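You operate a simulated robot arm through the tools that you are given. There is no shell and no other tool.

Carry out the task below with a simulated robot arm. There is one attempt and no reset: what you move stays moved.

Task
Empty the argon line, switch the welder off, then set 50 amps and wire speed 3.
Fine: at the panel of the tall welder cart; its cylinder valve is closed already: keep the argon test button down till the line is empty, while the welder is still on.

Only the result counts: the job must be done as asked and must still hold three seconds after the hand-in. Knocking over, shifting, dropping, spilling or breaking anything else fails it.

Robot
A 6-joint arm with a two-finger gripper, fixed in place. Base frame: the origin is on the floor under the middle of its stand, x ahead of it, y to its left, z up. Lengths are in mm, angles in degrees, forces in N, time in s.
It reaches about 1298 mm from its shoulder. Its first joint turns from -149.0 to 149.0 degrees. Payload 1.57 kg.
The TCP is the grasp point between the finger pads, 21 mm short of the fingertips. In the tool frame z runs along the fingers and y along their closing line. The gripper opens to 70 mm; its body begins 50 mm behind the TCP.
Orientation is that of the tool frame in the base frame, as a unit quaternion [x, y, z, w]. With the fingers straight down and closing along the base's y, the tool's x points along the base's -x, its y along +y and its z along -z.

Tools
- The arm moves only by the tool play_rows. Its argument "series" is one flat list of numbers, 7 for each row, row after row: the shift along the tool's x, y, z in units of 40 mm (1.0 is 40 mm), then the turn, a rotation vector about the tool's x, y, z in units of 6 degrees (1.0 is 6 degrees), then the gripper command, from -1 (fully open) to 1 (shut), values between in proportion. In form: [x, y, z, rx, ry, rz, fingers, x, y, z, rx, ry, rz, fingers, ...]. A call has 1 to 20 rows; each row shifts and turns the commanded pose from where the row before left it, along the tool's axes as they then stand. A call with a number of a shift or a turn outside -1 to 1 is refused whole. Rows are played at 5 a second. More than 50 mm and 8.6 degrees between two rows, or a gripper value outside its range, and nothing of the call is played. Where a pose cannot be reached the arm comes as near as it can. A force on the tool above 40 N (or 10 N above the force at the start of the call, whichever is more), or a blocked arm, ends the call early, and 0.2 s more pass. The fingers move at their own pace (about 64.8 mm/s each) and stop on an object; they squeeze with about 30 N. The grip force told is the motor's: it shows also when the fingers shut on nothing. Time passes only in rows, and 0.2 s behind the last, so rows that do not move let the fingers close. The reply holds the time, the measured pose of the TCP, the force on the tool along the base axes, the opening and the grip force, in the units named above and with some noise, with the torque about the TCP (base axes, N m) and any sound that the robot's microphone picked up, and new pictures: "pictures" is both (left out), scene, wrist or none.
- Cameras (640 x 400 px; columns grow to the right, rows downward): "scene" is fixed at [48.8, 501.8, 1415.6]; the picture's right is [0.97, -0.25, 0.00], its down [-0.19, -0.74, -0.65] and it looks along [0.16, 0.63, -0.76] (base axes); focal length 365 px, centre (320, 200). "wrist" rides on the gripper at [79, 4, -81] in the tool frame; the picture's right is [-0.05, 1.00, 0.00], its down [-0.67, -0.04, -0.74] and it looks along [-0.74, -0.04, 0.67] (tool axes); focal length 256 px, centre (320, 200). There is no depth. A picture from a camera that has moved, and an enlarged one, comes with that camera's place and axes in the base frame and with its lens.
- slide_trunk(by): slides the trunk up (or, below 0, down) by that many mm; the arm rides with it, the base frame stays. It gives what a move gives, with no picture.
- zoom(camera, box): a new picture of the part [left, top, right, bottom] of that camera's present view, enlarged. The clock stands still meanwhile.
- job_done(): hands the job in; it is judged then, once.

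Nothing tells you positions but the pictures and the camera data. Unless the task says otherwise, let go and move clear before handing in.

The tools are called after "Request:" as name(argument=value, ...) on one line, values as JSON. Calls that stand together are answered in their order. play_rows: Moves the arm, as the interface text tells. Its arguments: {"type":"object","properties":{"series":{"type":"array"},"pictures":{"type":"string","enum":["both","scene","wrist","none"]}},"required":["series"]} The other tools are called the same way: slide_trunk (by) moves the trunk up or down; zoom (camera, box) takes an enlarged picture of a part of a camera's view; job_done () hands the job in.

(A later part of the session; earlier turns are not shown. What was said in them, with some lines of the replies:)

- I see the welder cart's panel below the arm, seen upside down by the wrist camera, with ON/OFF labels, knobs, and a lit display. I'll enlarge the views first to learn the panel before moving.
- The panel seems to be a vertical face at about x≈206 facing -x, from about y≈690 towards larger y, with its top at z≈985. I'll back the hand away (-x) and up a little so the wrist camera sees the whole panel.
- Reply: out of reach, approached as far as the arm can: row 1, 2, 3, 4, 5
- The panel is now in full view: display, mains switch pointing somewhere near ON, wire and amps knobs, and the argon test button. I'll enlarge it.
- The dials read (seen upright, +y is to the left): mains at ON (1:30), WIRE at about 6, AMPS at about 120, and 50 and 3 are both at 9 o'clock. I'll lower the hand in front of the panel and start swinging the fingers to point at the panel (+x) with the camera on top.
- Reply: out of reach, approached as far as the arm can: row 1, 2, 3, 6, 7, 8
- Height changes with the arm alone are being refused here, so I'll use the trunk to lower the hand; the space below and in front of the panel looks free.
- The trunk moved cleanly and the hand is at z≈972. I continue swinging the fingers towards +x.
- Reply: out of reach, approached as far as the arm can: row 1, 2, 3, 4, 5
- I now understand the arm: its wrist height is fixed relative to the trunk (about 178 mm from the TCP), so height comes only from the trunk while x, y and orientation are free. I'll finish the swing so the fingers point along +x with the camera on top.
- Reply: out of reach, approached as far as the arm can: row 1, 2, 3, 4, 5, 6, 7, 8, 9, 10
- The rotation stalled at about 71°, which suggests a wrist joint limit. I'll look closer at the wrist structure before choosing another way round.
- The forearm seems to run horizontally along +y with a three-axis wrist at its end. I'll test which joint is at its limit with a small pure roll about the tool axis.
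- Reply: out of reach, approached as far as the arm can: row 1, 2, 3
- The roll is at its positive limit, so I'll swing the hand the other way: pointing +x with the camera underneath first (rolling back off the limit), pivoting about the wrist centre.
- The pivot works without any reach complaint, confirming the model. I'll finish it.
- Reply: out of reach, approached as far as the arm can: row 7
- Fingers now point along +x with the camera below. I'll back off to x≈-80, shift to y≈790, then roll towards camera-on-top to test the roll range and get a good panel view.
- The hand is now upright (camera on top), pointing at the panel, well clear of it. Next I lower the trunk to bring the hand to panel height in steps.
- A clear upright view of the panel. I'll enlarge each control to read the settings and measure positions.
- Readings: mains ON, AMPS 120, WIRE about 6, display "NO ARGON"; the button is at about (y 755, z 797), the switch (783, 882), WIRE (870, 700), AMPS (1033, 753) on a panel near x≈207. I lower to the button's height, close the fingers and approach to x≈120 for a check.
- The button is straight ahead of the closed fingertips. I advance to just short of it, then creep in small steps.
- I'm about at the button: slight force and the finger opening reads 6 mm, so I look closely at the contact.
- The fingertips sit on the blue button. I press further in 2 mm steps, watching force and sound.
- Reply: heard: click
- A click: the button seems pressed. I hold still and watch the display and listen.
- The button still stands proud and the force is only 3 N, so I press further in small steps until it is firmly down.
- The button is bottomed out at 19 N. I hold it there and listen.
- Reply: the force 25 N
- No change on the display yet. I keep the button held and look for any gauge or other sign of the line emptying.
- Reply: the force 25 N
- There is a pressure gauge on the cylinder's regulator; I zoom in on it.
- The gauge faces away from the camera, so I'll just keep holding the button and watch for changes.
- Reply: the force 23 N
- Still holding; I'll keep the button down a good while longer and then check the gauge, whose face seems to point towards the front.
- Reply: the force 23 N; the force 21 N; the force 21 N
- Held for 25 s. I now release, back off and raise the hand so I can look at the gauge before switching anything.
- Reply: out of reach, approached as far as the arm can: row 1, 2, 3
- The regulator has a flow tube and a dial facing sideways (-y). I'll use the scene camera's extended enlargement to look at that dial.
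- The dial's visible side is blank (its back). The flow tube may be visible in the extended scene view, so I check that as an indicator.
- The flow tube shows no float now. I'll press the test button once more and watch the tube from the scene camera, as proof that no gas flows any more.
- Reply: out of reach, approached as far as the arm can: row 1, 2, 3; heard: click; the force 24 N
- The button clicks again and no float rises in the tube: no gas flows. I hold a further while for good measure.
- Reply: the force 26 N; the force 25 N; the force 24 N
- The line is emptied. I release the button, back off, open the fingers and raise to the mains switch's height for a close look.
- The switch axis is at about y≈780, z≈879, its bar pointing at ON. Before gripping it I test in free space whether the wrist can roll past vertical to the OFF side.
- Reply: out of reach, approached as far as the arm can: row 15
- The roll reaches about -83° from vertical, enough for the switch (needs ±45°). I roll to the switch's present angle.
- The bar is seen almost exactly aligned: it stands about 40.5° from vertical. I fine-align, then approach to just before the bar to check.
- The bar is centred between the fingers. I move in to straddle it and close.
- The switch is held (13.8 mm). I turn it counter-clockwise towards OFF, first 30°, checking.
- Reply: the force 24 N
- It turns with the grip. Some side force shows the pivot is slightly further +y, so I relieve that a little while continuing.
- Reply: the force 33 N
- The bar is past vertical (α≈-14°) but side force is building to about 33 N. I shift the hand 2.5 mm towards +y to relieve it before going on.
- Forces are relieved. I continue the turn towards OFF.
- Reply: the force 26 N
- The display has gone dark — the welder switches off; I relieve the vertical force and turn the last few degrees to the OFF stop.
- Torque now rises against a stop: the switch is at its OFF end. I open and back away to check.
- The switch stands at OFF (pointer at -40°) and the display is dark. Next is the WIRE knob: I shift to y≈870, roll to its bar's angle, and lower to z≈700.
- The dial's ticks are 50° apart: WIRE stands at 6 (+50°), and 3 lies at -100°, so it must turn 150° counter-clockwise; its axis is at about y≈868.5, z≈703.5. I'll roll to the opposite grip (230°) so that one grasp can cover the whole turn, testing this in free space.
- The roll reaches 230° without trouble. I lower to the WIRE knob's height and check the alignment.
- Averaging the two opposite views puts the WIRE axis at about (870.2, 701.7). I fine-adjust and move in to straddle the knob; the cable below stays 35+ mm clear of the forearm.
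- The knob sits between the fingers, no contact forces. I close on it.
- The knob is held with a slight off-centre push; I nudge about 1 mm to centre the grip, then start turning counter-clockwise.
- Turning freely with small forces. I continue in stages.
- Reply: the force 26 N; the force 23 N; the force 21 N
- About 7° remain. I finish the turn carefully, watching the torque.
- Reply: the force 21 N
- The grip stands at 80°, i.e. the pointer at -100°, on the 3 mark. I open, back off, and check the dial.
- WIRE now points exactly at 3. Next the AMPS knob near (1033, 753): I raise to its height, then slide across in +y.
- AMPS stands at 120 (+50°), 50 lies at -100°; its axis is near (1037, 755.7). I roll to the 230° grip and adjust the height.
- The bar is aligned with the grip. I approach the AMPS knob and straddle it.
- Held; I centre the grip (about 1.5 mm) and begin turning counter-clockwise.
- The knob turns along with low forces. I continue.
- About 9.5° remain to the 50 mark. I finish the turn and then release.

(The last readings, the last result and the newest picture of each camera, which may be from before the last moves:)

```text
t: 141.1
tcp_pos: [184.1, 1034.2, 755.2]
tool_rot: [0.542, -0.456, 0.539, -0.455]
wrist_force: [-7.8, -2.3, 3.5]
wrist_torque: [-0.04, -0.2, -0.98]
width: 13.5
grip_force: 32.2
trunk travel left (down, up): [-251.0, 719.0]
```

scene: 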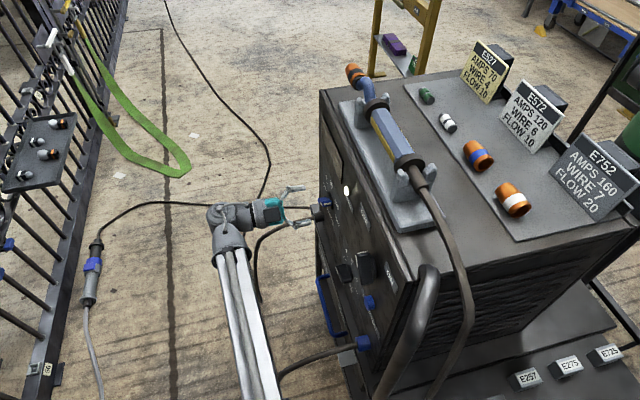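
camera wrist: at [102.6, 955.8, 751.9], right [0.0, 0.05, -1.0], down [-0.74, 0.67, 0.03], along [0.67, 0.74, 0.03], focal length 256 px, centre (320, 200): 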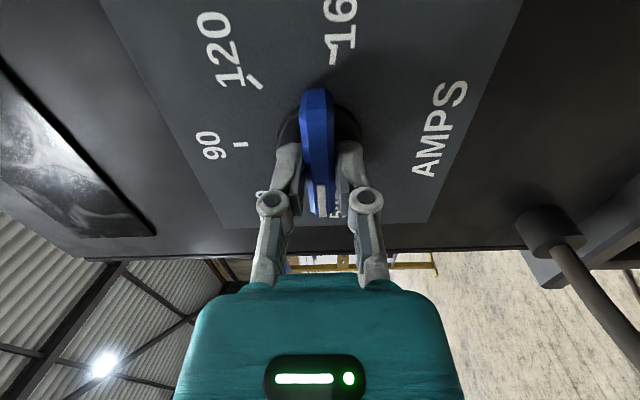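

Request:
play_rows(series=[0, 0, 0, 0, 0, 0, -1, 0, 0, 0, 0, 0, 0, -1, 0, 0, 0, 0, 0, 0, -1, 0, 0, 0, 0, 0, 0, -1, 0, 0, -0.8, 0, 0, 0, -1, 0, 0, -0.9, 0, 0, 0, -1, 0, 0, -0.9, 0, 0, 0, -1], pictures="both")

Request:
zoom(camera="wrist", box=[200, 0, 440, 150])

```text
t: 142.7
tcp_pos: [82.4, 1035.3, 754.1]
tool_rot: [0.543, -0.457, 0.539, -0.453]
wrist_force: [-0.1, -0.3, 0.4]
wrist_torque: [-0.02, -0.02, 0.0]
width: 69.7
grip_force: 0.0
trunk travel left (down, up): [-251.0, 719.0]
camera wrist: at [1.7, 956.8, 764.3], right [-0.01, -0.12, -0.99], down [-0.75, 0.66, -0.07], along [0.67, 0.74, -0.09], focal length 256 px, centre (320, 200)
```

scene: 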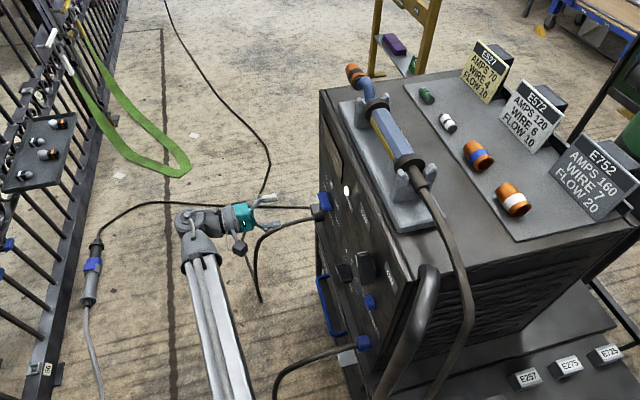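
wrist: 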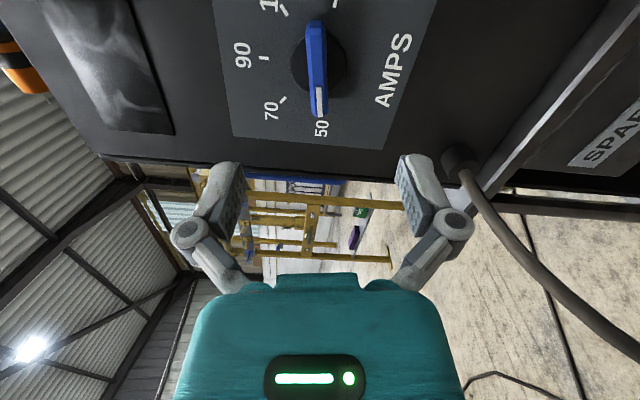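

```text
2.67 times, centred on (320, 75) of wrist
camera zoom: at [1.7, 956.8, 764.3], right [-0.01, -0.12, -0.99], down [-0.75, 0.66, -0.07], along [0.67, 0.74, -0.09], focal length 683 px, centre (320, 533)
```

zoom: 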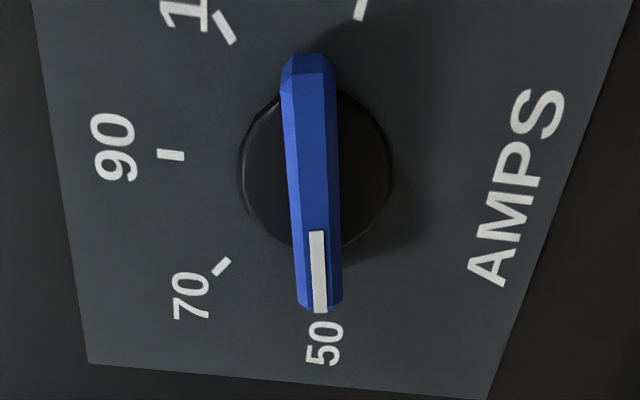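

AMPS points at 50. I back well away, roll the camera upright, and raise for a final look at the whole panel.

Request:
play_rows(series=[0, 0, -1, 0, 0, 0, -1, 0, 0, -1, 0, 0, 0, -1, 0, 0, -1, 0, 0, 0, -1, 0.9, 0.16, 0, 0, 0, 0, -1, 0.9, 0.16, 0, 0, 0, 0, -1, 0.9, 0.16, 0, 0, 0, 0, -1, 0.9, 0.16, 0, 0, 0, 0, -1, 0, 0, 0, 0, 0, -1, -1, 0, 0, 0, 0, 0, -1, -1, 0, 0, 0, 0, 0, -1, -1, 0, 0, 0, 0, 0, -1, -1, 0, 0, 0, 0, 0, -1, -1, 0, 0, 0, 0, 0, -1, -1, 0, 0, 0, 0, 0, -1, -1, 0, 0, 0, 0, 0, -1, -1, 0, 0, 0, 0, 0, -1, -1, 0, 0, 0, 0, 0, -1, -1, 0, 0, 0, 0, 0, -1, -1, 0, 0, 0, 0, 0, -1, -1, 0, 0, 0, 0, 0, -1, -1], pictures="none")

Request:
slide_trunk(by=200)

Request:
play_rows(series=[0, 0, 0, 0, 0, 0, -1], pictures="both")

Request:
zoom(camera="wrist", box=[100, 0, 440, 210])

```text
t: 146.9
tcp_pos: [-40.1, 888.7, 754.2]
tool_rot: [0.709, -0.013, 0.705, -0.012]
wrist_force: [0.0, 0.1, -0.2]
wrist_torque: [0.02, 0.02, -0.01]
width: 69.8
grip_force: 0.0
trunk travel left (down, up): [-251.0, 719.0]
```

```text
t: 149.1
tcp_pos: [-41.2, 888.6, 955.2]
tool_rot: [0.709, -0.013, 0.705, -0.014]
wrist_force: [0.5, -0.5, -0.2]
wrist_torque: [-0.01, -0.01, -0.01]
width: 70.0
grip_force: 0.1
trunk travel left (down, up): [-451.0, 519.0]
```

```text
t: 149.5
tcp_pos: [-39.8, 889.0, 954.9]
tool_rot: [0.709, -0.014, 0.705, -0.014]
wrist_force: [0.2, 0.2, -0.4]
wrist_torque: [-0.01, -0.02, 0.0]
width: 70.0
grip_force: 0.0
trunk travel left (down, up): [-451.0, 519.0]
camera wrist: at [-120.9, 881.9, 1034.2], right [0.0, -1.0, -0.09], down [-0.75, 0.06, -0.66], along [0.66, 0.07, -0.75], focal length 256 px, centre (320, 200)
```

scene: 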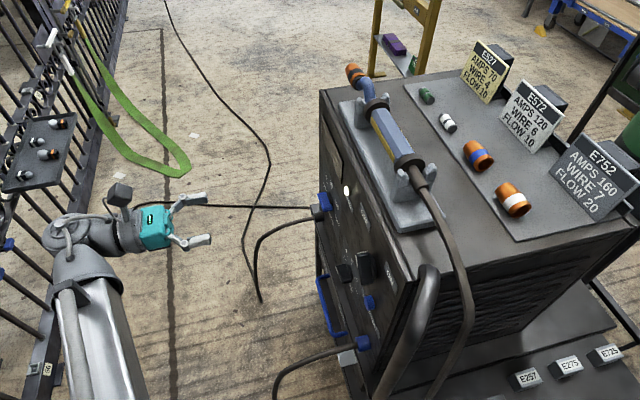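
wrist: 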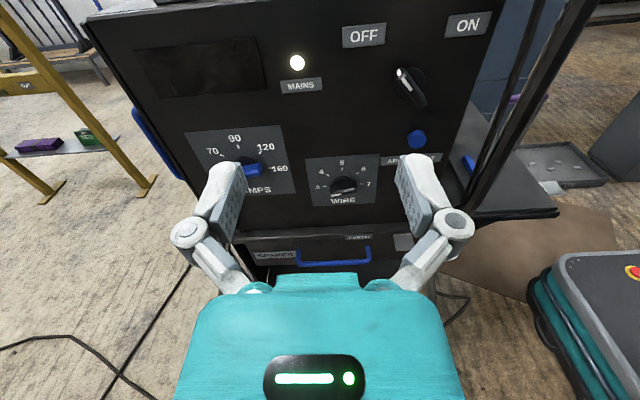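

```text
1.88 times, centred on (270, 105) of wrist
camera zoom: at [-120.9, 881.9, 1034.2], right [0.0, -1.0, -0.09], down [-0.75, 0.06, -0.66], along [0.66, 0.07, -0.75], focal length 482 px, centre (414, 379)
```

zoom: 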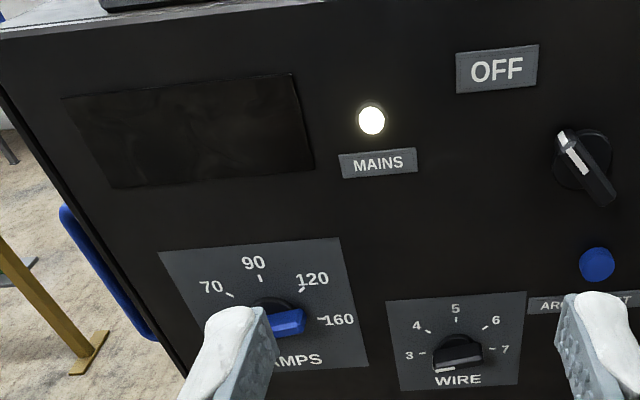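

Everything reads as asked: the mains switch is at OFF with a dark display, AMPS at 50 and WIRE at 3. The argon line was vented with the welder still on, and the hand is clear of the cart. I hand the job in.

Request:
job_done()

```text
The job is handed in.
```

I held the argon test button down, switched the welder off, and set 50 amps and wire speed 3. The job is handed in. Whether the line is fully empty is the one part I could not confirm directly.

- **Argon line:** I held the test button down for about 25 seconds with the welder on, then pressed it again for about 13 seconds. No hiss was heard and the flow tube on the regulator showed no gas flowing. The gauge face was out of view, and the display read "NO ARGON" from the start, so neither told me when the line ran empty.
- **Welder:** The switch points at OFF, up against its stop, and the display went dark. The lamp marked "MAINS" stayed lit; I took it to show that supply power is still connected.
- **Amps:** The knob was turned from 120 to 50, and the close-up shows the pointer on the 50 mark.
- **Wire speed:** The knob was turned from 6 to 3, and the close-up shows the pointer on the 3 mark.

I saw nothing else moved, and the hand is open and clear of the cart.
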